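You operate a simulated robot arm through the tools that you are given. There is no shell and no other tool. Be economical: measure what you need, move in short steps, check, and stop when the job is done.

You run a simulated two-armed robot. Do the job below in one go: nothing can be reset, and whatever is moved stays where it is left.

TASK
On the top of the small table, fold the cream towel with a blue stripe in half.

The check looks at the end state, three seconds after you hand in, the way a careful person would. Anything else that was tipped, shoved, dropped, spilled or broken makes it a failure. Flat cloth is picked up by pressing the open fingertips on it (5 to 10 N) and closing them slowly along it; thin cloth reads only 2 to 8 mm in the jaws.

THE ROBOT
Two 7-joint arms with two-finger parallel grippers on one trunk, on a base that drives. Base frame: it is fixed to the floor where the robot stands at the start and does not move with it; the origin is under the middle of the robot, x ahead of it, y to its left, z up; the surface under the hand at the start is at about z = 700. Lengths are in mm, angles in degrees, forces in N, time in s.
The left shoulder is at the start at [70, 163, 1020], the right one opposite. With the tool pointing down near the work surface each hand reaches from about 400 to 880 mm from the robot's upright axis, wherever it stands, measured 20 degrees to its own side. Places, roughly: top of the small table [500, -100, 700]. Payload 3.43 kg a hand.
Tool frame (each hand has its own): the origin (TCP) lies between the finger pads and is the grasp point; the fingertips stand 34 mm ahead of it; z points along the fingers, y is the line along which they close. The gripper opens to 128 mm. The fingers are 24 mm wide and 12 mm thick; the gripper's body (48 by 130 mm) begins 96 mm behind the TCP.
Orientation is told as [roll, pitch, yaw] about the base's x, y, z axes, in that order, counted from this pose: with the fingers straight down and closing along the base's y, the tool's x points along the base's -x, its y along +y and its z along -z.

THE INTERFACE
- The arms move only by the tool drive_tool. It takes "left_plan", "right_plan" or both (then of equal length, played together; a hand with none holds still); each is a list that holds one entry, the list of rows, each a list of 7 numbers: the gripper command, from -1 (shut) to 1 (fully open), values between in proportion, then the shift along the tool's x, y, z in mm, then the turn, a rotation vector about the tool's x, y, z in degrees. In form: [[[jaw, dx, dy, dz, ax, ay, az], ...]]. A call has 1 to 20 rows; each row shifts and turns the commanded pose from where the row before left it, along the tool's axes as they then stand. Each row takes 0.2 s and may step no farther than 50 mm and 8.6 degrees from the row before; otherwise, or with a gripper value out of range, the whole call is refused. Where a pose cannot be reached the arm comes as near as it can. A force on the tool above 40 N (or 10 N above the force at the start of the call, whichever is more), or a blocked arm, ends the call early, and 0.2 s more pass. The fingers move at their own pace (about 153 mm/s each) and stop on an object; they squeeze with about 42 N. The grip force told is the motor's: it shows also when the fingers shut on nothing. Time passes only in rows, and 0.2 s behind the last, so rows that do not move let the fingers close. The reply holds the time, the measured pose of the TCP, the force on the tool along the base axes, the opening and the grip force, in the units named above and with some noise, with the torque about the TCP (base axes, N m) and any sound that the robot's microphone picked up, and new pictures: "pictures" is both (left out), scene, wrist or none (wrist: the cameras of the hands that moved).
- Cameras (640 x 400 px; columns grow to the right, rows downward): "scene" is now at [123, -27.3, 1227.3]; the picture's right is [-0.36, -0.93, 0.00], its down [-0.71, 0.27, -0.65] and it looks along [0.60, -0.23, -0.76] (base axes); focal length 254 px, centre (320, 200). "left" rides on the left gripper at [76, 11, -160] in its tool frame; the picture's right is [-0.15, 0.99, 0.00], its down [-0.88, -0.13, -0.46] and it looks along [-0.45, -0.07, 0.89] (tool axes); focal length 234 px, centre (320, 200). "right" rides on the right gripper at [76, -11, -160] in its tool frame; the picture's right is [0.15, 0.99, 0.00], its down [-0.88, 0.13, -0.46] and it looks along [-0.45, 0.07, 0.89] (tool axes); focal length 234 px, centre (320, 200). There is no depth. A picture from a camera that has moved, and an enlarged one, comes with that camera's place and axes in the base frame and with its lens.
- raise_lower(by): slides the trunk up (or, below 0, down) by that many mm; the arms and the scene camera ride with it, the base frame stays. It gives what a move gives, with no picture.
- base_move(legs): drives the robot by 1 to 6 legs, each [ahead, left, turn to the left] in mm, mm and degrees, along the robot's own axes; the way and the turn of a leg run together, so that a leg with both is an arc; at most 1500 mm and 180 degrees a leg. The arms and the cameras ride along, it lands a little off, and it stops where it bumps. It gives what a move gives, and a new picture of the scene camera.
- head_to(pan, tilt): turns the head with the scene camera to pan (to the left, within 86 degrees either way) and tilt (down, from -29 to 69), counted from straight ahead of the robot. It gives what a move gives, and a new picture of the scene camera.
- enlarge(camera, box): a new picture of the part [left, top, right, bottom] of that camera's present view, enlarged. No time passes.
- close_job(): hands the job in; it is judged then, once.

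Work in short steps. Places have to be worked out from the pictures, the camera data and where the tool is seen: move nearer, look again, correct. Check each grasp and each placing, and mend what went wrong. You have 120 turns and 260 pictures in all, those below and enlarged ones among them. Open the grippers and draw the arms clear of the work before you hand the job in, unless the task says otherwise; then end with one line.

The tools are called after "Emit:" by a JSON object that holds its "method" and its "body". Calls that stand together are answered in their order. drive_tool: Moves the arms, as the interface text tells. Its arguments: {"type":"object","properties":{"left_plan":{"type":"array"},"right_plan":{"type":"array"},"pictures":{"type":"string","enum":["both","scene","wrist","none"]}},"required":[]} The other tools are called the same way: raise_lower (by) slides the trunk up or down; base_move (legs) drives the base; head_to (pan, tilt) turns the head that bears the scene camera; enlarge (camera, box) takes an enlarged picture of a part of a camera's view; close_job () hands the job in.

At the start:

```text
time_s: 0.0
left_eef_pos: [700.5, 173.6, 929.8]
left_ee_rot: [0.1, 0.0, 0.1]
left_force: [0.7, -0.2, 0.7]
left_moment: [0.02, 0.0, 0.0]
left_grip_width: 128.0
left_gripper_force: 0.0
right_eef_pos: [650.0, -315.4, 865.7]
right_ee_rot: [0.0, 0.0, -0.1]
right_force: [1.1, -0.6, 0.0]
right_moment: [-0.02, 0.03, 0.01]
right_grip_width: 128.1
right_gripper_force: 0.0
trunk travel left (down, up): [-500.0, 440.0]
robot x, y, heading: [0.4, -0.6, 0.2]
head pan, tilt: [-21.0, 49.7]
```

scene: 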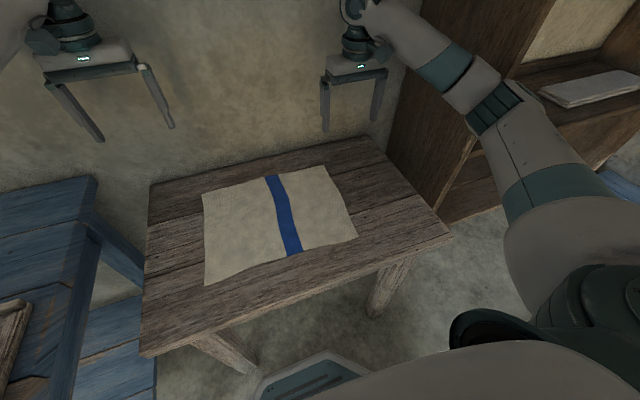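
right: 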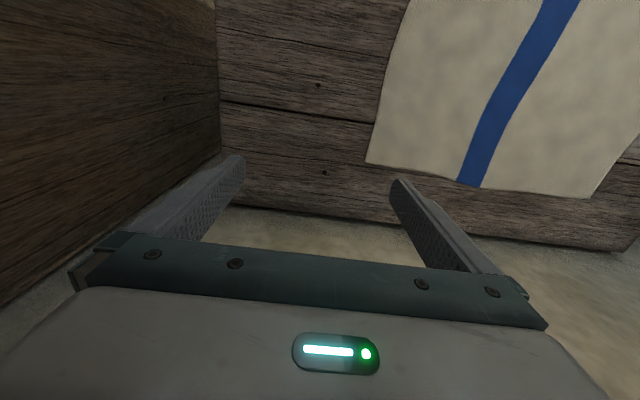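
left: 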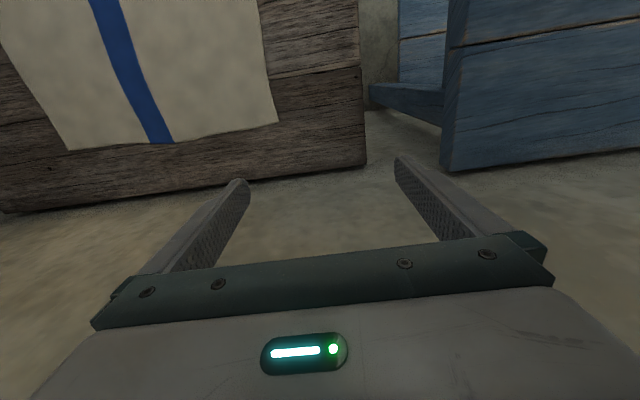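

The towel spans about x 395–680 and y −245 to 120 (table x 318–768), so I'll fold the near edge onto the far edge with both hands. First I back the base up a little to get comfortable reach.

Emit:
{"method": "base_move", "body": {"legs": [[-100, 0, 0]]}}

```text
time_s: 1.2
left_eef_pos: [598.3, 172.3, 930.4]
left_ee_rot: [-0.1, 0.0, 0.0]
left_force: [-0.4, 0.6, 0.1]
left_moment: [0.01, -0.01, 0.01]
left_grip_width: 127.9
left_gripper_force: 0.0
right_eef_pos: [545.3, -316.3, 866.7]
right_ee_rot: [0.0, 0.0, -0.1]
right_force: [-0.2, -0.6, 0.7]
right_moment: [0.0, -0.02, 0.01]
right_grip_width: 128.0
right_gripper_force: 0.0
trunk travel left (down, up): [-500.0, 440.0]
robot x, y, heading: [-105.3, 0.8, -0.1]
head pan, tilt: [-21.0, 49.7]
camera scene: at [20.5, -27.5, 1227.4], right [-0.36, -0.93, 0.0], down [-0.71, 0.27, -0.65], along [0.6, -0.23, -0.76], focal length 254 px, centre (320, 200)
```

scene: 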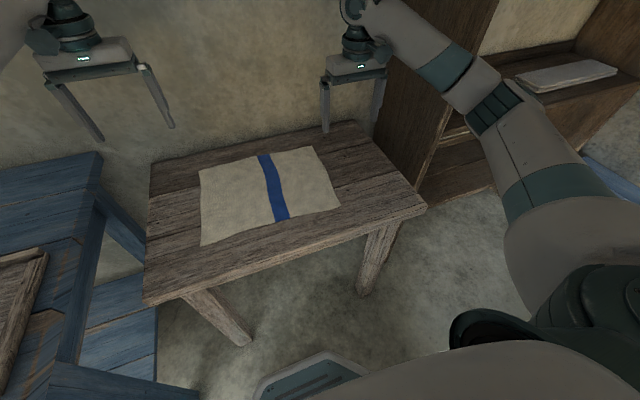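

Base moved 105 mm back. Now I bring both hands above the near corners with jaws about 50 mm open and look.

Emit:
{"method": "drive_tool", "body": {"left_plan": [[[-0.22, 36.6, -15.4, 26, 0, 0, 0], [-0.22, 36.6, -15.4, 26, 0, 0, 0], [-0.22, 36.6, -15.4, 26, 0, 0, 0], [-0.22, 36.6, -15.4, 26, 0, 0, 0], [-0.22, 36.6, -15.4, 26, 0, 0, 0], [-0.22, 0, 0, 0, 0, 0, 0]]], "right_plan": [[[-0.22, 26.6, 22.2, 13.4, 0, 0, 0], [-0.22, 26.6, 22.2, 13.4, 0, 0, 0], [-0.22, 26.6, 22.2, 13.4, 0, 0, 0], [-0.22, 26.6, 22.2, 13.4, 0, 0, 0], [-0.22, 26.6, 22.2, 13.4, 0, 0, 0], [-0.22, 0, 0, 0, 0, 0, 0]]]}}

Emit:
{"method": "head_to", "body": {"pan": -6, "tilt": 45}}

```text
time_s: 2.6
left_eef_pos: [415.2, 97.7, 802.2]
left_ee_rot: [-0.1, 0.0, 0.1]
left_force: [0.5, 0.2, 0.2]
left_moment: [-0.01, -0.04, -0.03]
left_grip_width: 49.8
left_gripper_force: 0.0
right_eef_pos: [414.2, -205.7, 795.9]
right_ee_rot: [0.0, 0.0, 0.0]
right_force: [-0.1, 0.5, 0.2]
right_moment: [-0.01, -0.03, 0.0]
right_grip_width: 49.9
right_gripper_force: 0.1
trunk travel left (down, up): [-500.0, 440.0]
robot x, y, heading: [-103.4, 0.2, 0.0]
head pan, tilt: [-21.0, 49.7]
camera scene: at [21.4, -27.6, 1227.3], right [-0.36, -0.93, 0.0], down [-0.71, 0.27, -0.65], along [0.6, -0.23, -0.76], focal length 254 px, centre (320, 200)
camera right: at [339.3, -217.1, 955.1], right [-0.15, 0.99, 0.0], down [0.88, 0.13, 0.46], along [0.45, 0.07, -0.89], focal length 234 px, centre (320, 200)
camera left: at [339.8, 108.4, 962.9], right [0.15, 0.99, 0.0], down [0.88, -0.13, 0.46], along [0.45, -0.07, -0.89], focal length 234 px, centre (320, 200)
```

scene: 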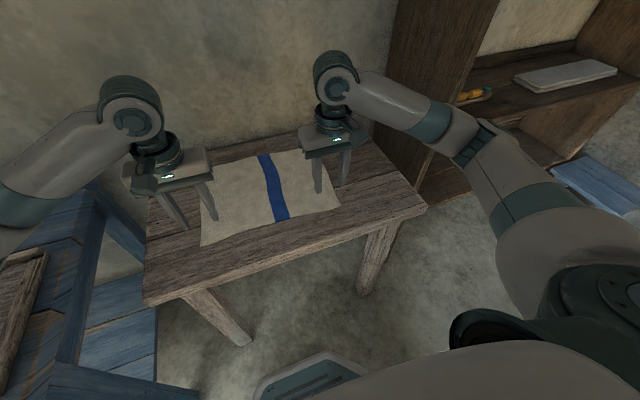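
right: 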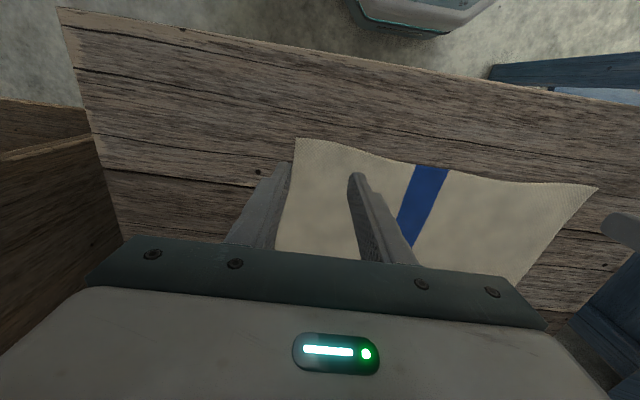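
left: 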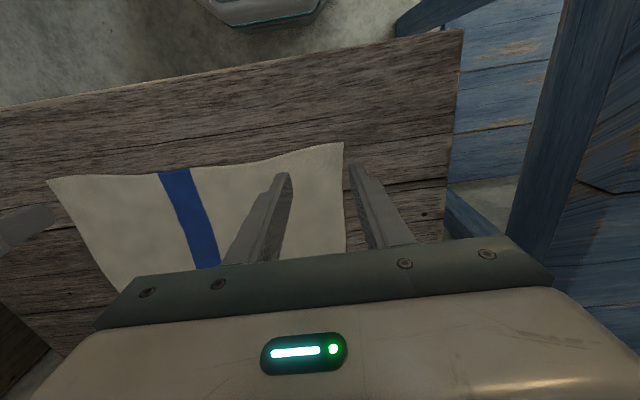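

```text
time_s: 3.3
left_eef_pos: [416.1, 98.6, 802.5]
left_ee_rot: [-0.1, 0.1, 0.0]
left_force: [0.5, 0.5, 0.0]
left_moment: [0.03, -0.01, 0.01]
left_grip_width: 49.9
left_gripper_force: 0.1
right_eef_pos: [416.0, -206.1, 794.9]
right_ee_rot: [0.1, 0.0, -0.1]
right_force: [0.3, 0.8, -0.9]
right_moment: [0.01, -0.03, 0.03]
right_grip_width: 49.6
right_gripper_force: 0.0
trunk travel left (down, up): [-500.0, 440.0]
robot x, y, heading: [-103.2, 0.3, -0.2]
head pan, tilt: [-6.0, 45.0]
camera scene: at [30.1, -8.3, 1233.7], right [-0.11, -0.99, 0.0], down [-0.7, 0.08, -0.71], along [0.7, -0.08, -0.71], focal length 254 px, centre (320, 200)
```

scene: 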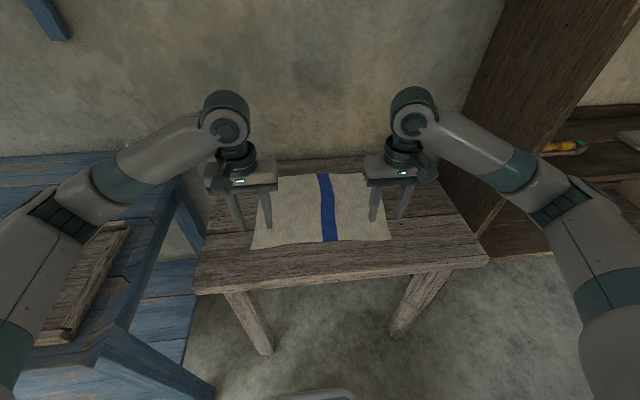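

Wrist views put the near corners at about (405,124) and (398,−235). I move to grasp points some 45 mm in from each corner and descend to just above the cloth.

Emit:
{"method": "drive_tool", "body": {"left_plan": [[[-0.22, -1, -9, 28, 0, 0, 0], [-0.22, -1, -9, 28, 0, 0, 0], [-0.22, 0, 0, 3, 0, 0, 0], [-0.22, 0, 0, 0, 0, 0, 0]]], "right_plan": [[[-0.22, 1, 8, 24, 0, 0, 0], [-0.22, 1, 8, 24, 0, 0, 0], [-0.22, 0, 0, 3, 0, 0, 0], [-0.22, 0, 0, 0, 0, 0, 0]]]}}

```text
time_s: 4.3
left_eef_pos: [417.4, 77.9, 743.5]
left_ee_rot: [0.0, -0.1, 0.1]
left_force: [0.5, 0.0, -0.7]
left_moment: [0.02, -0.01, 0.02]
left_grip_width: 49.9
left_gripper_force: 0.0
right_eef_pos: [410.1, -191.0, 745.4]
right_ee_rot: [0.0, 0.0, -0.1]
right_force: [-0.5, -0.7, 0.1]
right_moment: [-0.01, 0.01, 0.03]
right_grip_width: 49.7
right_gripper_force: 0.1
trunk travel left (down, up): [-500.0, 440.0]
robot x, y, heading: [-102.4, -0.9, 0.1]
head pan, tilt: [-6.0, 45.0]
camera scene: at [30.2, -8.3, 1233.7], right [-0.11, -0.99, 0.0], down [-0.7, 0.08, -0.71], along [0.7, -0.07, -0.71], focal length 254 px, centre (320, 200)
camera right: at [334.2, -201.2, 905.0], right [-0.15, 0.99, 0.0], down [0.88, 0.13, 0.46], along [0.45, 0.07, -0.89], focal length 234 px, centre (320, 200)
camera left: at [341.8, 89.8, 902.8], right [0.15, 0.99, 0.0], down [0.88, -0.13, 0.46], along [0.45, -0.07, -0.89], focal length 234 px, centre (320, 200)
```

scene: 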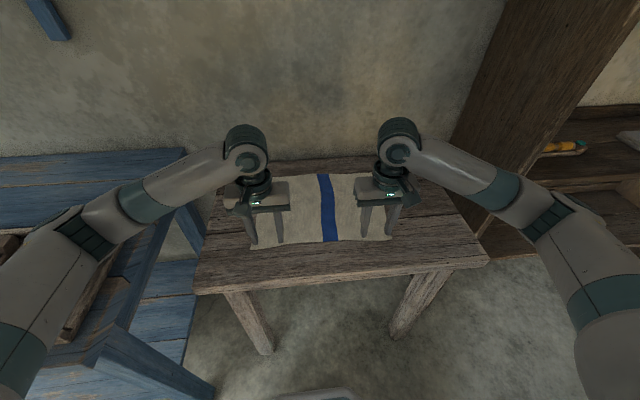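
right: 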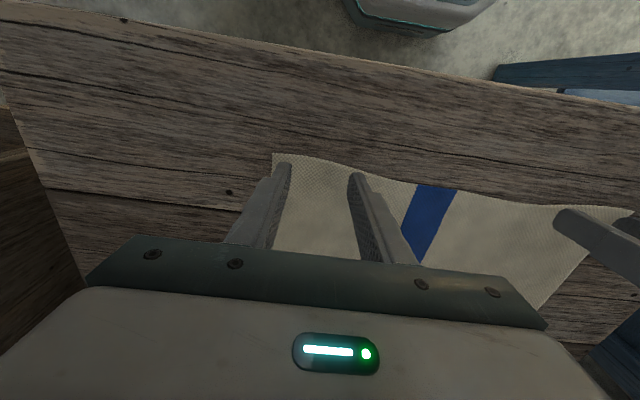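
left: 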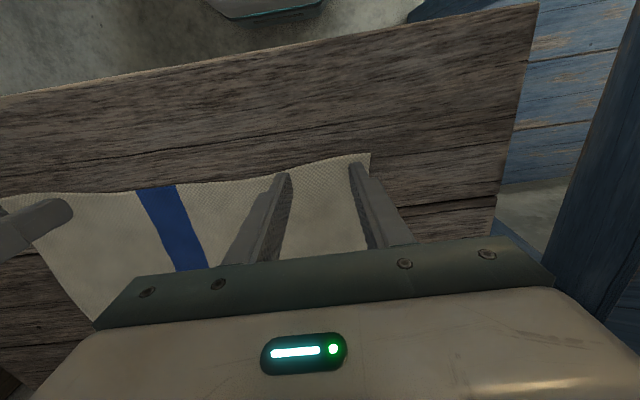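

Both finger pairs are over cloth near the edge. I lower in small steps to find contact.

Emit:
{"method": "drive_tool", "body": {"left_plan": [[[-0.22, 0, 0, 4, 0, 0, 0], [-0.22, 0, 0, 3, 0, 0, 0], [-0.22, 0, 0, 1.5, 0, 0, 0], [-0.22, 0, 0, 0, 0, 0, 0]]], "right_plan": [[[-0.22, 0, 0, 5, 0, 0, 0], [-0.22, 0, 0, 4, 0, 0, 0], [-0.22, 0, 0, 1.5, 0, 0, 0], [-0.22, 0, 0, 0, 0, 0, 0]]], "pictures": "none"}}

```text
time_s: 5.3
left_eef_pos: [422.9, 79.4, 740.6]
left_ee_rot: [0.0, -0.7, 0.0]
left_force: [0.1, 0.3, -0.4]
left_moment: [-0.01, 0.02, 0.0]
left_grip_width: 50.0
left_gripper_force: 0.1
right_eef_pos: [411.3, -189.7, 739.4]
right_ee_rot: [0.0, 0.0, -0.1]
right_force: [1.2, 0.2, -0.5]
right_moment: [-0.01, 0.0, -0.02]
right_grip_width: 50.1
right_gripper_force: 0.0
trunk travel left (down, up): [-500.0, 440.0]
robot x, y, heading: [-100.4, -4.3, -0.1]
head pan, tilt: [-6.0, 45.0]
```

Left stopped short with a slight pitch; I check whether it is a lag or a reach limit with another small step.

Emit:
{"method": "drive_tool", "body": {"left_plan": [[[-0.22, 0, 0, 1.5, 0, 0, 0], [-0.22, 0, 0, 0, 0, 0, 0]]], "right_plan": [[[-0.22, 0, 0, 1.5, 0, 0, 0], [-0.22, 0, 0, 0, 0, 0, 0]]], "pictures": "none"}}

```text
time_s: 5.9
left_eef_pos: [423.8, 79.8, 739.5]
left_ee_rot: [0.0, -1.0, 0.2]
left_force: [-0.5, 0.7, 0.0]
left_moment: [-0.04, -0.02, 0.0]
left_grip_width: 49.9
left_gripper_force: 0.1
right_eef_pos: [411.6, -189.7, 736.9]
right_ee_rot: [0.0, -0.1, 0.0]
right_force: [-0.8, 0.1, -0.7]
right_moment: [0.02, 0.0, 0.02]
right_grip_width: 49.7
right_gripper_force: 0.0
trunk travel left (down, up): [-500.0, 440.0]
robot x, y, heading: [-101.2, -2.8, -0.1]
head pan, tilt: [-6.0, 45.0]
```

The left arm is at an inner joint limit. I raise both hands 25 mm and back the base off another 70 mm while shifting the hands forward to compensate.

Emit:
{"method": "drive_tool", "body": {"left_plan": [[[-0.22, 0, 0, -20, 0, 0, 0], [-0.22, 0, 0, -15, 0, 0, 0], [-0.22, 0, 0, 0, 0, 0, 0]]], "right_plan": [[[-0.22, 0, 0, -20, 0, 0, 0], [-0.22, 0, 0, -15, 0, 0, 0], [-0.22, 0, 0, 0, 0, 0, 0]]], "pictures": "none"}}

Emit:
{"method": "base_move", "body": {"legs": [[-70, 0, 0]]}}

```text
time_s: 6.7
left_eef_pos: [417.3, 76.3, 764.8]
left_ee_rot: [-0.1, 0.0, -0.1]
left_force: [0.4, 0.8, 0.7]
left_moment: [-0.02, 0.01, 0.0]
left_grip_width: 49.9
left_gripper_force: 0.0
right_eef_pos: [410.4, -190.4, 772.7]
right_ee_rot: [-0.1, -0.1, -0.1]
right_force: [0.4, -0.1, 0.9]
right_moment: [0.03, -0.04, 0.0]
right_grip_width: 49.8
right_gripper_force: 0.0
trunk travel left (down, up): [-500.0, 440.0]
robot x, y, heading: [-102.7, 0.6, -0.4]
head pan, tilt: [-6.0, 45.0]
```

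```text
time_s: 7.7
left_eef_pos: [349.7, 77.8, 766.9]
left_ee_rot: [0.0, 0.0, 0.1]
left_force: [0.6, 0.6, -0.4]
left_moment: [-0.05, -0.04, 0.01]
left_grip_width: 49.8
left_gripper_force: 0.0
right_eef_pos: [340.9, -188.9, 772.5]
right_ee_rot: [0.0, -0.1, -0.1]
right_force: [0.2, -0.1, 1.0]
right_moment: [0.02, -0.05, 0.02]
right_grip_width: 49.8
right_gripper_force: 0.1
trunk travel left (down, up): [-500.0, 440.0]
robot x, y, heading: [-175.1, -0.2, -0.1]
head pan, tilt: [-6.0, 45.0]
camera scene: at [-39.4, -8.1, 1234.0], right [-0.11, -0.99, 0.0], down [-0.7, 0.07, -0.71], along [0.7, -0.07, -0.71], focal length 254 px, centre (320, 200)
```

scene: 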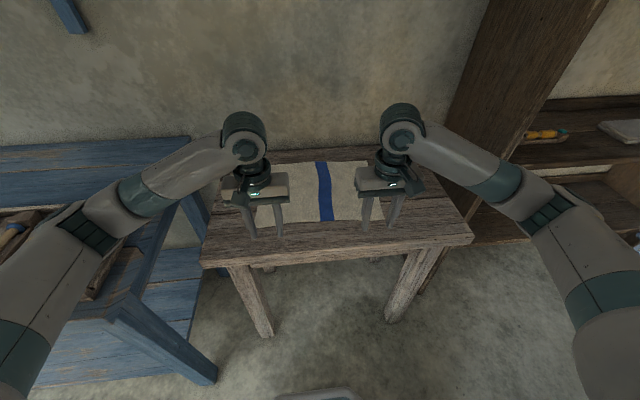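

Clean move. I shift forward over the grasp points and down to just above contact.

Emit:
{"method": "drive_tool", "body": {"left_plan": [[[-0.22, -34, 0, 0, 0, 0, 0], [-0.22, -34, 1, 8, 0, 0, 0], [-0.22, 0, 0, 14, 0, 0, 0], [-0.22, 0, 0, 6, 0, 0, 0], [-0.22, 0, 0, 0, 0, 0, 0]]], "right_plan": [[[-0.22, -35, 0, 0, 0, 0, 0], [-0.22, -36, 0, 12, 0, 0, 0], [-0.22, 0, 0, 14, 0, 0, 0], [-0.22, 0, 0, 8, 0, 0, 0], [-0.22, 0, 0, 0, 0, 0, 0]]]}}

```text
time_s: 8.9
left_eef_pos: [421.3, 77.6, 744.9]
left_ee_rot: [0.3, -0.5, 0.0]
left_force: [0.2, 0.4, 0.2]
left_moment: [-0.01, -0.01, 0.01]
left_grip_width: 49.8
left_gripper_force: 0.0
right_eef_pos: [413.0, -191.8, 739.2]
right_ee_rot: [0.1, -0.1, -0.1]
right_force: [0.0, -0.4, 0.0]
right_moment: [-0.02, 0.01, 0.04]
right_grip_width: 49.8
right_gripper_force: 0.0
trunk travel left (down, up): [-500.0, 440.0]
robot x, y, heading: [-166.8, 0.6, -0.4]
head pan, tilt: [-6.0, 45.0]
camera scene: at [-38.5, -10.8, 1235.0], right [-0.11, -0.99, 0.0], down [-0.7, 0.08, -0.71], along [0.7, -0.07, -0.71], focal length 254 px, centre (320, 200)
camera right: at [336.3, -204.0, 897.5], right [-0.14, 0.99, 0.0], down [0.88, 0.13, 0.46], along [0.45, 0.07, -0.89], focal length 234 px, centre (320, 200)
camera left: at [344.0, 88.6, 904.0], right [0.15, 0.99, 0.0], down [0.88, -0.13, 0.46], along [0.46, -0.06, -0.89], focal length 234 px, centre (320, 200)
```

scene: 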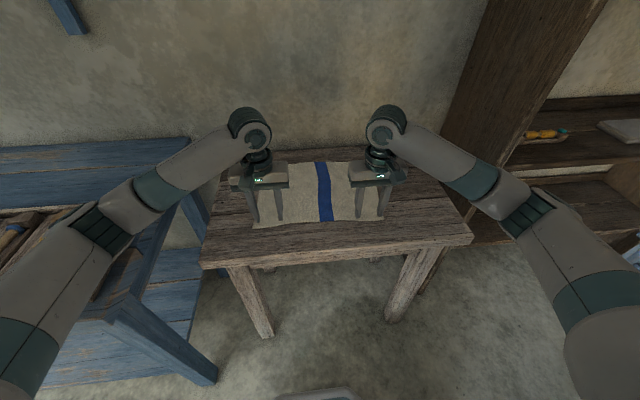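
right: 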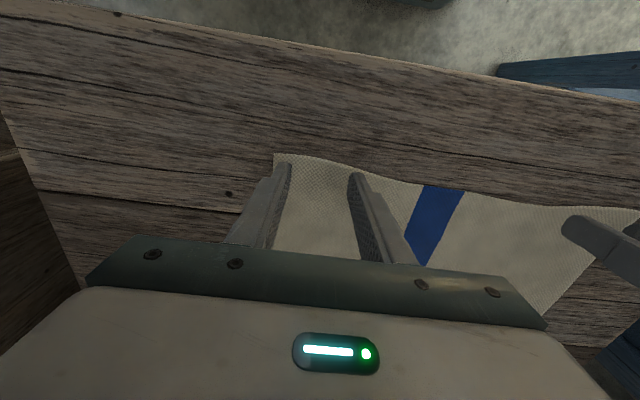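
left: 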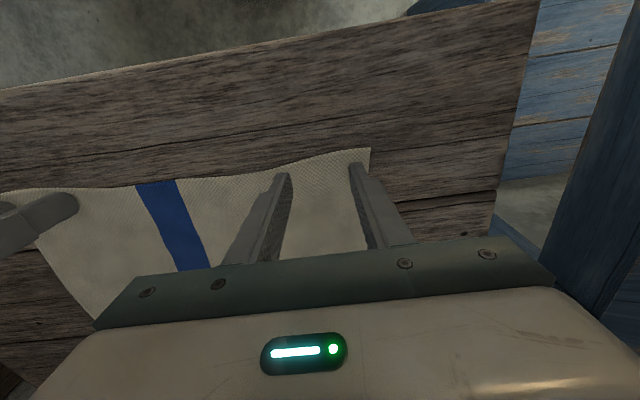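

Left again sits ~6 mm high with a slight twist and no tool force, so something limits that arm. I look at the left elbow and the blue bench.

Emit:
{"method": "head_to", "body": {"pan": 45, "tilt": 45}}

```text
time_s: 10.1
left_eef_pos: [418.6, 77.8, 745.2]
left_ee_rot: [0.2, -0.6, 0.1]
left_force: [-0.4, -0.1, -0.3]
left_moment: [-0.02, 0.03, -0.02]
left_grip_width: 50.1
left_gripper_force: 0.1
right_eef_pos: [411.6, -191.8, 737.4]
right_ee_rot: [0.0, 0.1, -0.1]
right_force: [0.2, 0.1, -0.3]
right_moment: [-0.01, 0.0, 0.01]
right_grip_width: 49.9
right_gripper_force: 0.1
trunk travel left (down, up): [-500.0, 440.0]
robot x, y, heading: [-169.6, 2.1, -0.3]
head pan, tilt: [45.0, 45.0]
camera scene: at [-62.6, 55.1, 1234.3], right [0.71, -0.71, 0.0], down [-0.5, -0.5, -0.71], along [0.5, 0.5, -0.71], focal length 254 px, centre (320, 200)
```

scene: 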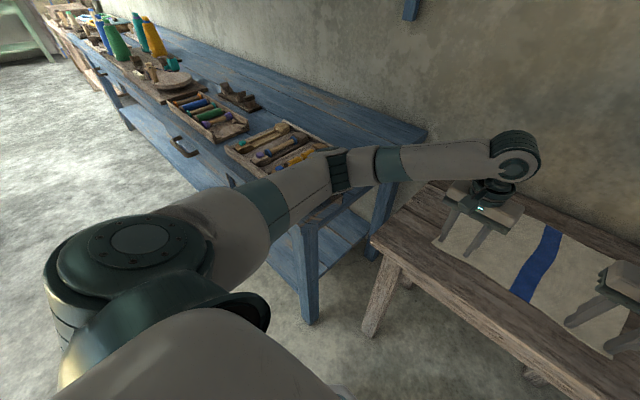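

The left elbow is very low over a tool tray on the blue bench – likely touching. I zoom in.

Emit:
{"method": "enlarge", "body": {"camera": "scene", "box": [200, 90, 440, 240]}}

```text
2.67 times, centred on (320, 165) of scene
camera zoom: at [-62.6, 55.1, 1234.3], right [0.71, -0.71, 0.0], down [-0.5, -0.5, -0.71], along [0.5, 0.5, -0.71], focal length 679 px, centre (320, 293)
```

zoom: 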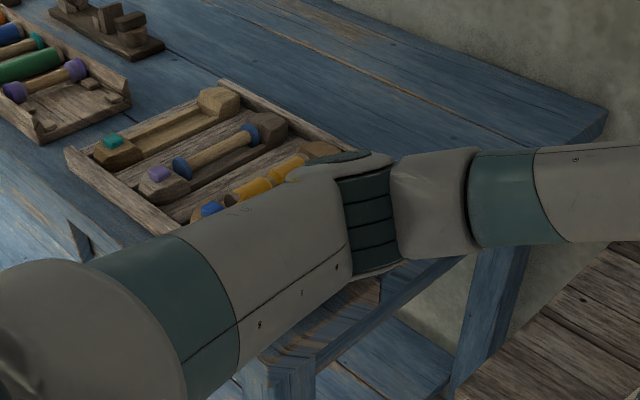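

The elbow rests at the bench/tray edge. I lift the hands straight up and then raise the trunk so the elbows clear the bench.

Emit:
{"method": "drive_tool", "body": {"left_plan": [[[-0.22, 0, 0, -25, 0, 0, 0], [-0.22, 0, 0, -35, 0, 0, 0], [-0.22, 0, 0, 0, 0, 0, 0]]], "right_plan": [[[-0.22, 0, 0, -25, 0, 0, 0], [-0.22, 0, 0, -35, 0, 0, 0], [-0.22, 0, 0, 0, 0, 0, 0]]], "pictures": "scene"}}

Emit:
{"method": "raise_lower", "body": {"by": 150}}

Emit:
{"method": "enlarge", "body": {"camera": "scene", "box": [80, 0, 640, 350]}}

```text
time_s: 10.9
left_eef_pos: [417.6, 77.2, 796.9]
left_ee_rot: [0.0, 0.0, 0.0]
left_force: [0.0, -0.2, 0.7]
left_moment: [-0.03, -0.02, 0.0]
left_grip_width: 49.8
left_gripper_force: 0.1
right_eef_pos: [413.7, -190.7, 797.1]
right_ee_rot: [0.0, 0.0, -0.2]
right_force: [0.1, -0.9, -0.4]
right_moment: [-0.02, 0.03, -0.04]
right_grip_width: 50.1
right_gripper_force: 0.1
trunk travel left (down, up): [-500.0, 440.0]
robot x, y, heading: [-169.8, 0.9, -0.2]
head pan, tilt: [45.0, 45.0]
camera scene: at [-60.8, 57.9, 1233.3], right [0.71, -0.71, 0.0], down [-0.5, -0.5, -0.71], along [0.5, 0.5, -0.71], focal length 254 px, centre (320, 200)
```

scene: 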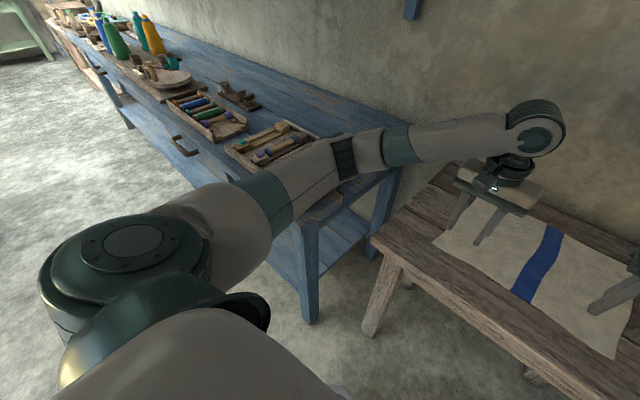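

```text
time_s: 12.7
left_eef_pos: [418.7, 77.3, 946.8]
left_ee_rot: [0.1, -0.1, 0.1]
left_force: [0.0, -0.3, 0.1]
left_moment: [0.0, -0.01, 0.02]
left_grip_width: 50.1
left_gripper_force: 0.1
right_eef_pos: [413.9, -189.7, 948.2]
right_ee_rot: [0.0, 0.0, 0.0]
right_force: [-0.6, 1.0, -0.7]
right_moment: [-0.01, 0.03, 0.04]
right_grip_width: 49.9
right_gripper_force: 0.1
trunk travel left (down, up): [-650.0, 290.0]
robot x, y, heading: [-167.9, 1.7, -0.2]
head pan, tilt: [45.0, 45.0]
```

```text
1.14 times, centred on (360, 175) of scene
camera zoom: at [-60.8, 57.9, 1383.7], right [0.71, -0.71, 0.0], down [-0.5, -0.5, -0.71], along [0.5, 0.5, -0.71], focal length 291 px, centre (274, 229)
```

zoom: 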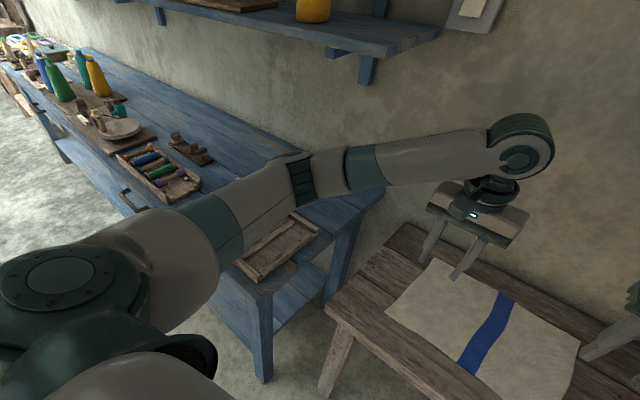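

Arms are well clear now; the tray looks undisturbed. I drive 50 mm forward and 50 mm right to move the elbow off the bench, then look at both sides.

Emit:
{"method": "base_move", "body": {"legs": [[50, -50, 0]]}}

Emit:
{"method": "head_to", "body": {"pan": -40, "tilt": 50}}

```text
time_s: 13.7
left_eef_pos: [467.9, 30.9, 946.9]
left_ee_rot: [0.0, 0.1, 0.1]
left_force: [0.1, 0.1, -0.1]
left_moment: [0.02, -0.02, -0.02]
left_grip_width: 49.8
left_gripper_force: 0.0
right_eef_pos: [463.3, -238.0, 947.7]
right_ee_rot: [0.0, 0.1, 0.0]
right_force: [0.6, 0.5, -0.1]
right_moment: [-0.02, 0.03, -0.02]
right_grip_width: 49.6
right_gripper_force: 0.0
trunk travel left (down, up): [-650.0, 290.0]
robot x, y, heading: [-121.4, -49.1, -0.2]
head pan, tilt: [45.0, 45.0]
camera scene: at [-11.8, 9.5, 1383.8], right [0.71, -0.71, 0.0], down [-0.5, -0.5, -0.71], along [0.5, 0.5, -0.71], focal length 254 px, centre (320, 200)
```

scene: 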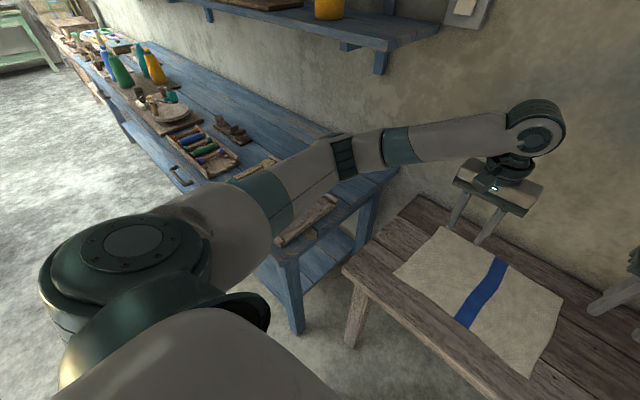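

```text
time_s: 15.3
left_eef_pos: [466.1, 31.1, 948.0]
left_ee_rot: [-0.1, 0.0, 0.0]
left_force: [-0.2, 0.0, 0.0]
left_moment: [-0.01, 0.01, -0.01]
left_grip_width: 49.9
left_gripper_force: 0.1
right_eef_pos: [463.0, -236.9, 947.6]
right_ee_rot: [0.0, 0.0, 0.0]
right_force: [0.6, 1.2, 0.4]
right_moment: [0.03, 0.01, 0.02]
right_grip_width: 50.0
right_gripper_force: 0.0
trunk travel left (down, up): [-650.0, 290.0]
robot x, y, heading: [-118.4, -46.5, 0.2]
head pan, tilt: [-40.0, 50.0]
camera scene: at [-10.8, -97.0, 1376.8], right [-0.64, -0.77, 0.0], down [-0.59, 0.49, -0.64], along [0.49, -0.41, -0.77], focal length 254 px, centre (320, 200)
```

scene: 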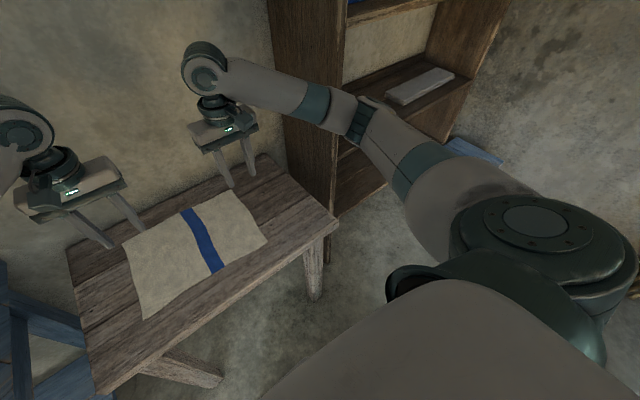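

Clear on the right too. I lower both hands to ~25 mm above the cloth at the grasp points and check the left elbow.

Emit:
{"method": "drive_tool", "body": {"left_plan": [[[-0.22, 8.2, 8.2, 31, 0, 0, 0], [-0.22, 8.2, 8.2, 31, 0, 0, 0], [-0.22, 8.2, 8.2, 31, 0, 0, 0], [-0.22, 8.2, 8.2, 31, 0, 0, 0], [-0.22, 8.2, 8.2, 31, 0, 0, 0], [-0.22, 8.2, 8.2, 31, 0, 0, 0], [-0.22, 0, 0, 0, 0, 0, 0]]], "right_plan": [[[-0.22, 8.3, 8, 31, 0, 0, 0], [-0.22, 8.3, 8, 31, 0, 0, 0], [-0.22, 8.3, 8, 31, 0, 0, 0], [-0.22, 8.3, 8, 31, 0, 0, 0], [-0.22, 8.3, 8, 31, 0, 0, 0], [-0.22, 8.3, 8, 31, 0, 0, 0], [-0.22, 0, 0, 0, 0, 0, 0]]], "pictures": "wrist"}}

Emit:
{"method": "head_to", "body": {"pan": 35, "tilt": 48}}

```text
time_s: 16.9
left_eef_pos: [418.5, 79.5, 761.3]
left_ee_rot: [0.0, 0.0, 0.2]
left_force: [0.0, 0.3, -0.5]
left_moment: [0.02, -0.02, 0.0]
left_grip_width: 50.0
left_gripper_force: 0.1
right_eef_pos: [412.8, -188.7, 761.9]
right_ee_rot: [0.0, 0.1, 0.1]
right_force: [0.0, -0.5, -0.7]
right_moment: [0.0, 0.02, 0.01]
right_grip_width: 50.0
right_gripper_force: 0.0
trunk travel left (down, up): [-650.0, 290.0]
robot x, y, heading: [-123.7, -49.9, 0.3]
head pan, tilt: [-40.0, 50.0]
camera right: at [336.2, -200.6, 921.3], right [-0.15, 0.99, 0.0], down [0.88, 0.13, 0.46], along [0.45, 0.07, -0.89], focal length 234 px, centre (320, 200)
camera left: at [342.5, 91.4, 920.4], right [0.14, 0.99, 0.0], down [0.88, -0.13, 0.46], along [0.45, -0.07, -0.89], focal length 234 px, centre (320, 200)
```

right: 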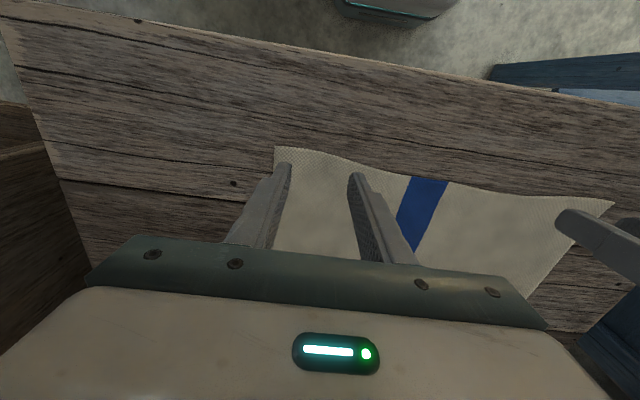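
left: 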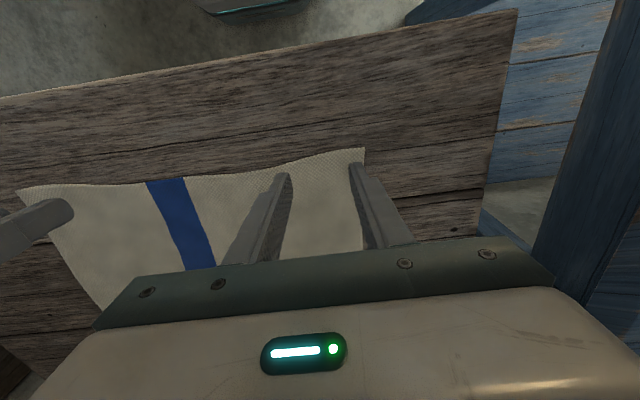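

```text
time_s: 18.4
left_eef_pos: [418.4, 81.5, 761.9]
left_ee_rot: [0.0, 0.0, 0.1]
left_force: [0.4, -0.5, 0.1]
left_moment: [0.02, -0.02, -0.02]
left_grip_width: 49.8
left_gripper_force: 0.0
right_eef_pos: [411.4, -188.1, 763.0]
right_ee_rot: [-0.1, 0.0, 0.1]
right_force: [0.4, 0.3, -0.4]
right_moment: [-0.05, 0.0, 0.04]
right_grip_width: 50.1
right_gripper_force: 0.1
trunk travel left (down, up): [-650.0, 290.0]
robot x, y, heading: [-119.5, -46.5, 0.2]
head pan, tilt: [35.0, 48.0]
camera scene: at [-5.5, -2.3, 1379.6], right [0.57, -0.82, 0.0], down [-0.61, -0.43, -0.67], along [0.55, 0.38, -0.74], focal length 254 px, centre (320, 200)
```

scene: 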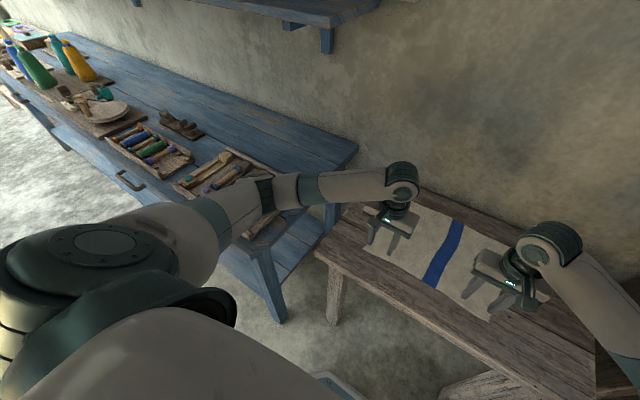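

Pose readings are exact (no blocking) now. I step down to contact.

Emit:
{"method": "drive_tool", "body": {"left_plan": [[[-0.22, 0, 0, 14, 0, 0, 0], [-0.22, 0, 0, 9, 0, 0, 0], [-0.22, 0, 0, 3, 0, 0, 0], [-0.22, 0, 0, 0, 0, 0, 0]]], "right_plan": [[[-0.22, 0, 0, 14, 0, 0, 0], [-0.22, 0, 0, 9, 0, 0, 0], [-0.22, 0, 0, 3, 0, 0, 0], [-0.22, 0, 0, 0, 0, 0, 0]]], "pictures": "none"}}

```text
time_s: 19.4
left_eef_pos: [416.8, 80.9, 734.8]
left_ee_rot: [0.0, 0.0, 0.1]
left_force: [0.6, 2.0, 2.7]
left_moment: [0.01, -0.02, -0.01]
left_grip_width: 49.8
left_gripper_force: 0.1
right_eef_pos: [413.4, -189.7, 736.7]
right_ee_rot: [0.0, 0.1, 0.1]
right_force: [0.6, 0.1, 1.1]
right_moment: [0.01, 0.03, -0.01]
right_grip_width: 50.3
right_gripper_force: 0.0
trunk travel left (down, up): [-650.0, 290.0]
robot x, y, heading: [-119.8, -47.3, 0.0]
head pan, tilt: [35.0, 48.0]
```

Left is beginning to touch (2.7 N); right almost. A little lower.

Emit:
{"method": "drive_tool", "body": {"left_plan": [[[-0.22, 0, 0, 1, 0, 0, 0], [-0.22, 0, 0, 0, 0, 0, 0]]], "right_plan": [[[-0.22, 0, 0, 1.5, 0, 0, 0], [-0.22, 0, 0, 0, 0, 0, 0]]], "pictures": "none"}}

```text
time_s: 19.9
left_eef_pos: [417.8, 79.8, 735.1]
left_ee_rot: [0.0, -0.1, 0.2]
left_force: [1.1, 3.2, 11.3]
left_moment: [0.07, -0.09, 0.04]
left_grip_width: 49.7
left_gripper_force: 0.1
right_eef_pos: [412.2, -188.2, 736.0]
right_ee_rot: [0.0, -0.1, 0.1]
right_force: [1.1, 0.6, 3.9]
right_moment: [0.03, -0.04, 0.03]
right_grip_width: 50.1
right_gripper_force: 0.1
trunk travel left (down, up): [-650.0, 290.0]
robot x, y, heading: [-119.1, -41.6, -0.2]
head pan, tilt: [35.0, 48.0]
```

Left 11 N, right 4 N: trim both toward 8 N and close slowly along the cloth.

Emit:
{"method": "drive_tool", "body": {"left_plan": [[[-0.22, 0, 0, -0.4, 0, 0, 0], [-0.28, 0, 0, 0, 0, 0, 0], [-0.34, 0, 0, 0, 0, 0, 0], [-0.4, 0, 0, 0, 0, 0, 0], [-0.46, 0, 0, 0, 0, 0, 0], [-0.52, 0, 0, 0, 0, 0, 0], [-0.58, 0, 0, 0, 0, 0, 0], [-0.64, 0, 0, 0, 0, 0, 0], [-0.7, 0, 0, 0, 0, 0, 0], [-0.76, 0, 0, 0, 0, 0, 0], [-0.82, 0, 0, 0, 0, 0, 0], [-0.88, 0, 0, 0, 0, 0, 0], [-0.94, 0, 0, 0, 0, 0, 0], [-1, 0, 0, 0, 0, 0, 0], [-1, 0, 0, 0, 0, 0, 0]]], "right_plan": [[[-0.22, 0, 0, 0.5, 0, 0, 0], [-0.28, 0, 0, 0, 0, 0, 0], [-0.34, 0, 0, 0, 0, 0, 0], [-0.4, 0, 0, 0, 0, 0, 0], [-0.46, 0, 0, 0, 0, 0, 0], [-0.52, 0, 0, 0, 0, 0, 0], [-0.58, 0, 0, 0, 0, 0, 0], [-0.64, 0, 0, 0, 0, 0, 0], [-0.7, 0, 0, 0, 0, 0, 0], [-0.76, 0, 0, 0, 0, 0, 0], [-0.82, 0, 0, 0, 0, 0, 0], [-0.88, 0, 0, 0, 0, 0, 0], [-0.94, 0, 0, 0, 0, 0, 0], [-1, 0, 0, 0, 0, 0, 0], [-1, 0, 0, 0, 0, 0, 0]]], "pictures": "wrist"}}

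Emit:
{"method": "head_to", "body": {"pan": 0, "tilt": 52}}

```text
time_s: 23.1
left_eef_pos: [417.3, 78.6, 736.8]
left_ee_rot: [-0.3, -0.1, 0.0]
left_force: [-1.1, -31.3, 3.0]
left_moment: [-1.11, 0.02, -0.3]
left_grip_width: 2.5
left_gripper_force: 37.0
right_eef_pos: [412.0, -186.9, 734.9]
right_ee_rot: [0.3, -0.2, 0.2]
right_force: [0.9, 30.6, 19.1]
right_moment: [1.03, -0.01, 0.23]
right_grip_width: 1.9
right_gripper_force: 36.6
trunk travel left (down, up): [-650.0, 290.0]
robot x, y, heading: [-119.8, -48.5, 0.2]
head pan, tilt: [35.0, 48.0]
camera right: at [335.2, -199.3, 894.3], right [-0.15, 0.99, 0.0], down [0.88, 0.13, 0.46], along [0.45, 0.07, -0.89], focal length 234 px, centre (320, 200)
camera left: at [340.2, 90.3, 895.9], right [0.15, 0.99, -0.01], down [0.88, -0.13, 0.46], along [0.45, -0.07, -0.89], focal length 234 px, centre (320, 200)
```

right: 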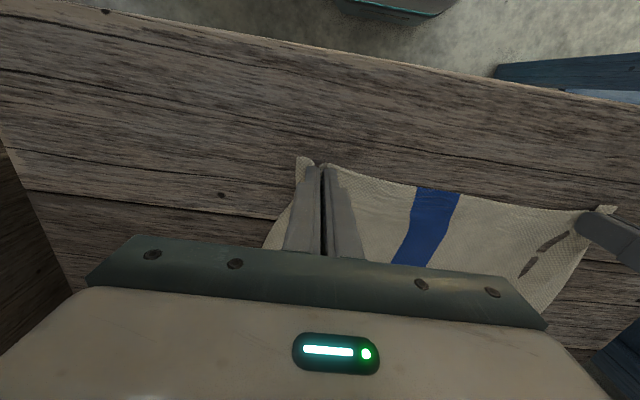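
left: 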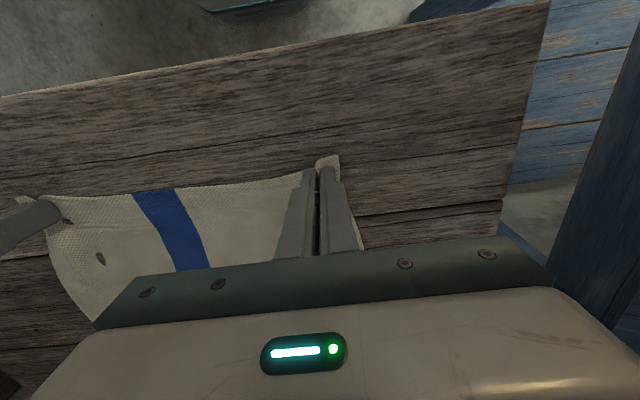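

```text
time_s: 24.2
left_eef_pos: [416.1, 78.3, 737.1]
left_ee_rot: [-0.4, -0.2, 0.0]
left_force: [-0.7, -31.4, 4.2]
left_moment: [-1.15, 0.03, -0.27]
left_grip_width: 2.5
left_gripper_force: 37.5
right_eef_pos: [412.1, -187.2, 735.7]
right_ee_rot: [0.2, -0.1, 0.3]
right_force: [-1.0, 31.1, 19.4]
right_moment: [1.07, 0.04, 0.26]
right_grip_width: 2.1
right_gripper_force: 36.9
trunk travel left (down, up): [-650.0, 290.0]
robot x, y, heading: [-118.5, -47.7, 0.2]
head pan, tilt: [0.0, 52.0]
camera scene: at [2.6, -46.9, 1374.5], right [0.0, -1.0, 0.0], down [-0.79, 0.0, -0.62], along [0.62, 0.0, -0.79], focal length 254 px, centre (320, 200)
```

scene: 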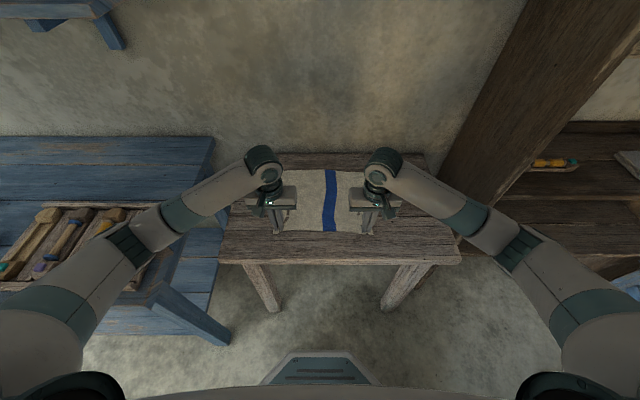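

Both grips hold cloth (2–2.5 mm), with the edge taut between the hands. I ease the hands together, lift slightly and view.

Emit:
{"method": "drive_tool", "body": {"left_plan": [[[-1, 0, -4, -2, 0, 0, 0], [-1, 0, -4, -6, 0, 0, 0], [-1, -5, 0, -22, 0, 0, 0], [-1, -5, 0, -25, 0, 0, 0], [-1, 0, 0, 0, 0, 0, 0]]], "right_plan": [[[-1, 0, 4, -2, 0, 0, 0], [-1, 0, 4, -6, 0, 0, 0], [-1, -5, 0, -22, 0, 0, 0], [-1, -5, 0, -25, 0, 0, 0], [-1, 0, 0, 0, 0, 0, 0]]]}}

Emit:
{"method": "enlarge", "body": {"camera": "scene", "box": [200, 120, 480, 295]}}

```text
time_s: 25.4
left_eef_pos: [426.6, 73.0, 790.8]
left_ee_rot: [0.0, 0.0, 0.2]
left_force: [-1.4, -4.1, 0.2]
left_moment: [-0.14, 0.0, -0.04]
left_grip_width: 2.5
left_gripper_force: 37.2
right_eef_pos: [423.1, -182.7, 789.3]
right_ee_rot: [-0.1, 0.0, 0.0]
right_force: [1.6, 3.8, -0.1]
right_moment: [0.13, 0.03, 0.06]
right_grip_width: 1.5
right_gripper_force: 36.6
trunk travel left (down, up): [-650.0, 290.0]
robot x, y, heading: [-122.2, -48.8, 0.1]
head pan, tilt: [0.0, 52.0]
camera scene: at [5.0, -47.4, 1374.2], right [0.0, -1.0, 0.0], down [-0.79, 0.0, -0.62], along [0.62, 0.0, -0.79], focal length 254 px, centre (320, 200)
camera right: at [347.8, -193.3, 948.0], right [-0.15, 0.99, 0.0], down [0.88, 0.13, 0.46], along [0.45, 0.07, -0.89], focal length 234 px, centre (320, 200)
camera left: at [350.8, 82.3, 950.0], right [0.14, 0.99, 0.0], down [0.88, -0.13, 0.45], along [0.45, -0.06, -0.89], focal length 234 px, centre (320, 200)
```

scene: 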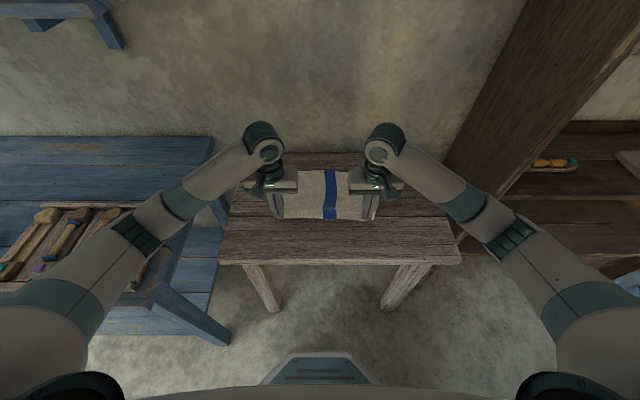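
right: 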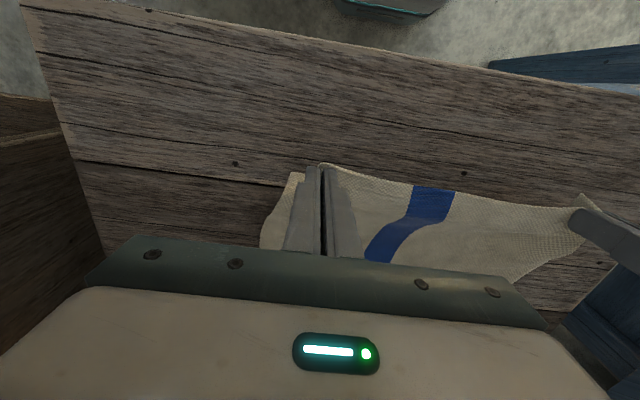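
left: 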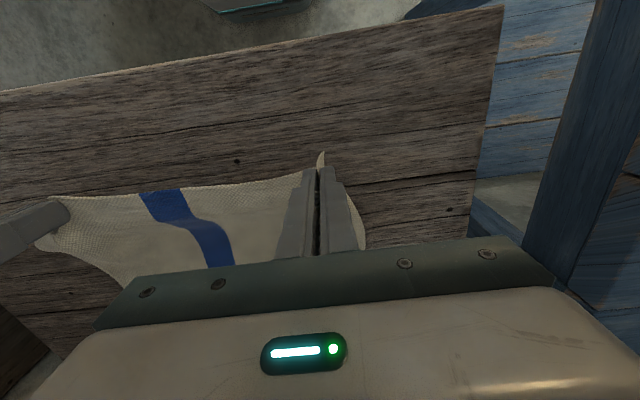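

```text
2.29 times, centred on (340, 208) of scene
camera zoom: at [5.0, -47.4, 1374.2], right [0.0, -1.0, 0.0], down [-0.79, 0.0, -0.62], along [0.62, 0.0, -0.79], focal length 582 px, centre (274, 183)
```

zoom: 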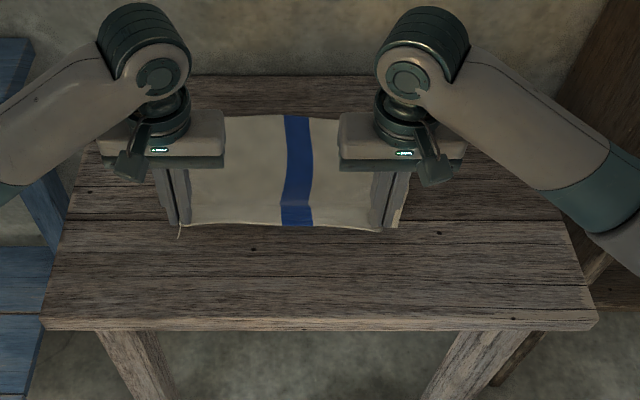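

Good grasp: the near edge is lifted evenly. I carry it along an arc over the fold line (x≈535) at moderate speed, stopping just short of the far edge.

Emit:
{"method": "drive_tool", "body": {"left_plan": [[[-1, -17, 0, -15, 0, 0, 0], [-1, -17, 0, -15, 0, 0, 0], [-1, -20, 0, -10, 0, 0, 0], [-1, -20, 0, -10, 0, 0, 0], [-1, -20, 0, -3, 0, 0, 0], [-1, -20, 0, -2, 0, 0, 0], [-1, -20, 0, 3, 0, 0, 0], [-1, -20, 0, 4, 0, 0, 0], [-1, -20, 0, 9, 0, 0, 0], [-1, -20, 0, 9, 0, 0, 0], [-1, -14, 0, 15, 0, 0, 0], [-1, -14, 0, 15, 0, 0, 0], [-1, 0, 0, 0, 0, 0, 0]]], "right_plan": [[[-1, -16, 0, -13, 0, 0, 0], [-1, -16, 0, -13, 0, 0, 0], [-1, -19, 0, -10, 0, 0, 0], [-1, -19, 0, -10, 0, 0, 0], [-1, -18.5, 0, -4, 0, 0, 0], [-1, -18.5, 0, -3, 0, 0, 0], [-1, -18.5, 0, 3, 0, 0, 0], [-1, -18.5, 0, 3, 0, 0, 0], [-1, -20, 0, 9, 0, 0, 0], [-1, -20, 0, 9, 0, 0, 0], [-1, -12.5, 0, 14, 0, 0, 0], [-1, -12.5, 0, 14, 0, 0, 0], [-1, 0, 0, 0, 0, 0, 0]]]}}

Emit:
{"method": "enlarge", "body": {"camera": "scene", "box": [200, 120, 480, 295]}}

```text
time_s: 28.2
left_eef_pos: [649.4, 71.9, 790.8]
left_ee_rot: [0.1, 0.1, 0.1]
left_force: [-0.5, -2.7, -0.5]
left_moment: [-0.05, -0.02, -0.05]
left_grip_width: 2.2
left_gripper_force: 36.8
right_eef_pos: [630.7, -181.3, 791.3]
right_ee_rot: [0.0, 0.0, 0.1]
right_force: [0.4, 1.6, -0.3]
right_moment: [0.06, -0.04, 0.05]
right_grip_width: 1.7
right_gripper_force: 35.9
trunk travel left (down, up): [-650.0, 290.0]
robot x, y, heading: [-119.9, -48.6, 0.1]
head pan, tilt: [0.0, 52.0]
camera scene: at [4.6, -47.3, 1374.3], right [0.0, -1.0, 0.0], down [-0.79, 0.0, -0.62], along [0.62, 0.0, -0.79], focal length 254 px, centre (320, 200)
camera right: at [555.7, -192.4, 950.1], right [-0.15, 0.99, 0.0], down [0.88, 0.13, 0.46], along [0.45, 0.07, -0.89], focal length 234 px, centre (320, 200)
camera left: at [573.9, 82.3, 950.3], right [0.14, 0.99, 0.0], down [0.88, -0.13, 0.46], along [0.45, -0.07, -0.89], focal length 234 px, centre (320, 200)
```

scene: 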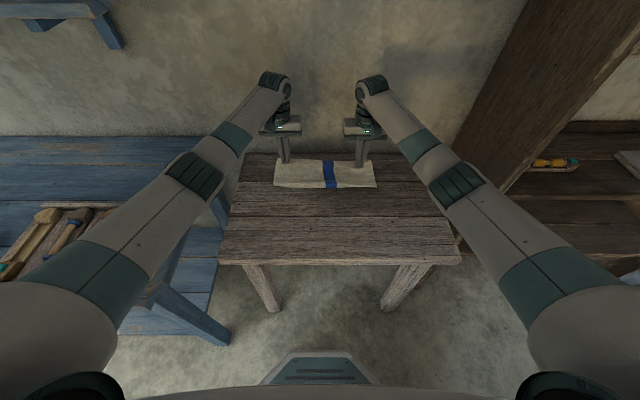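
right: 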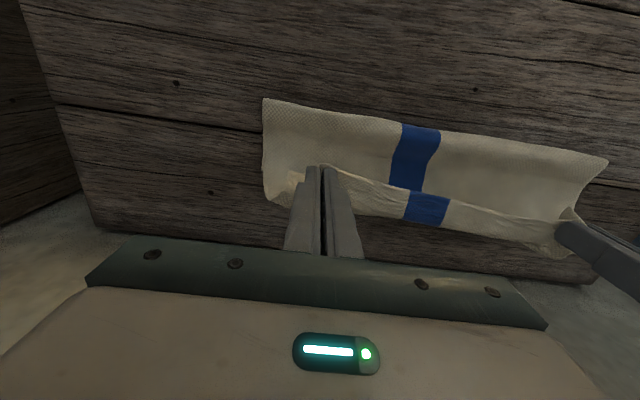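
left: 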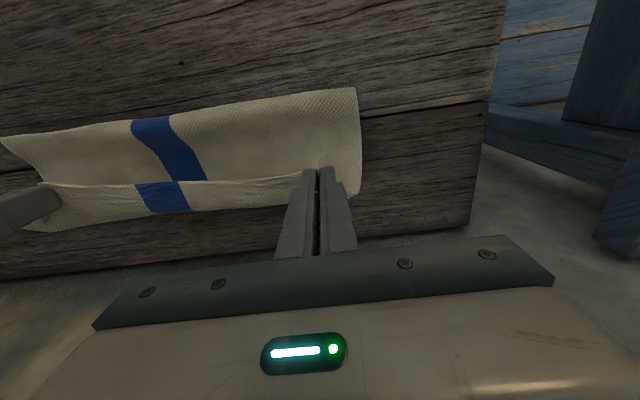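

```text
2.29 times, centred on (340, 208) of scene
camera zoom: at [4.6, -47.3, 1374.3], right [0.0, -1.0, 0.0], down [-0.79, 0.0, -0.62], along [0.62, 0.0, -0.79], focal length 582 px, centre (274, 183)
```

zoom: 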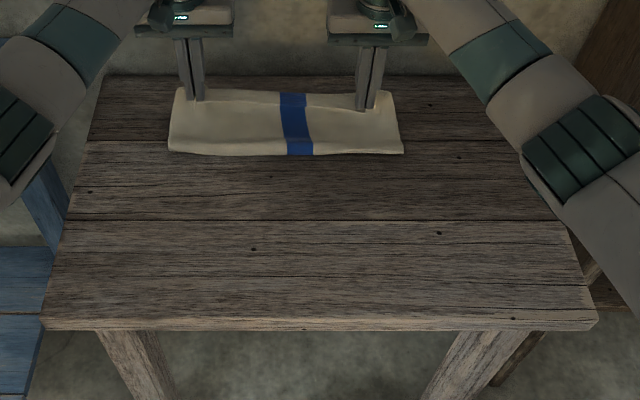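

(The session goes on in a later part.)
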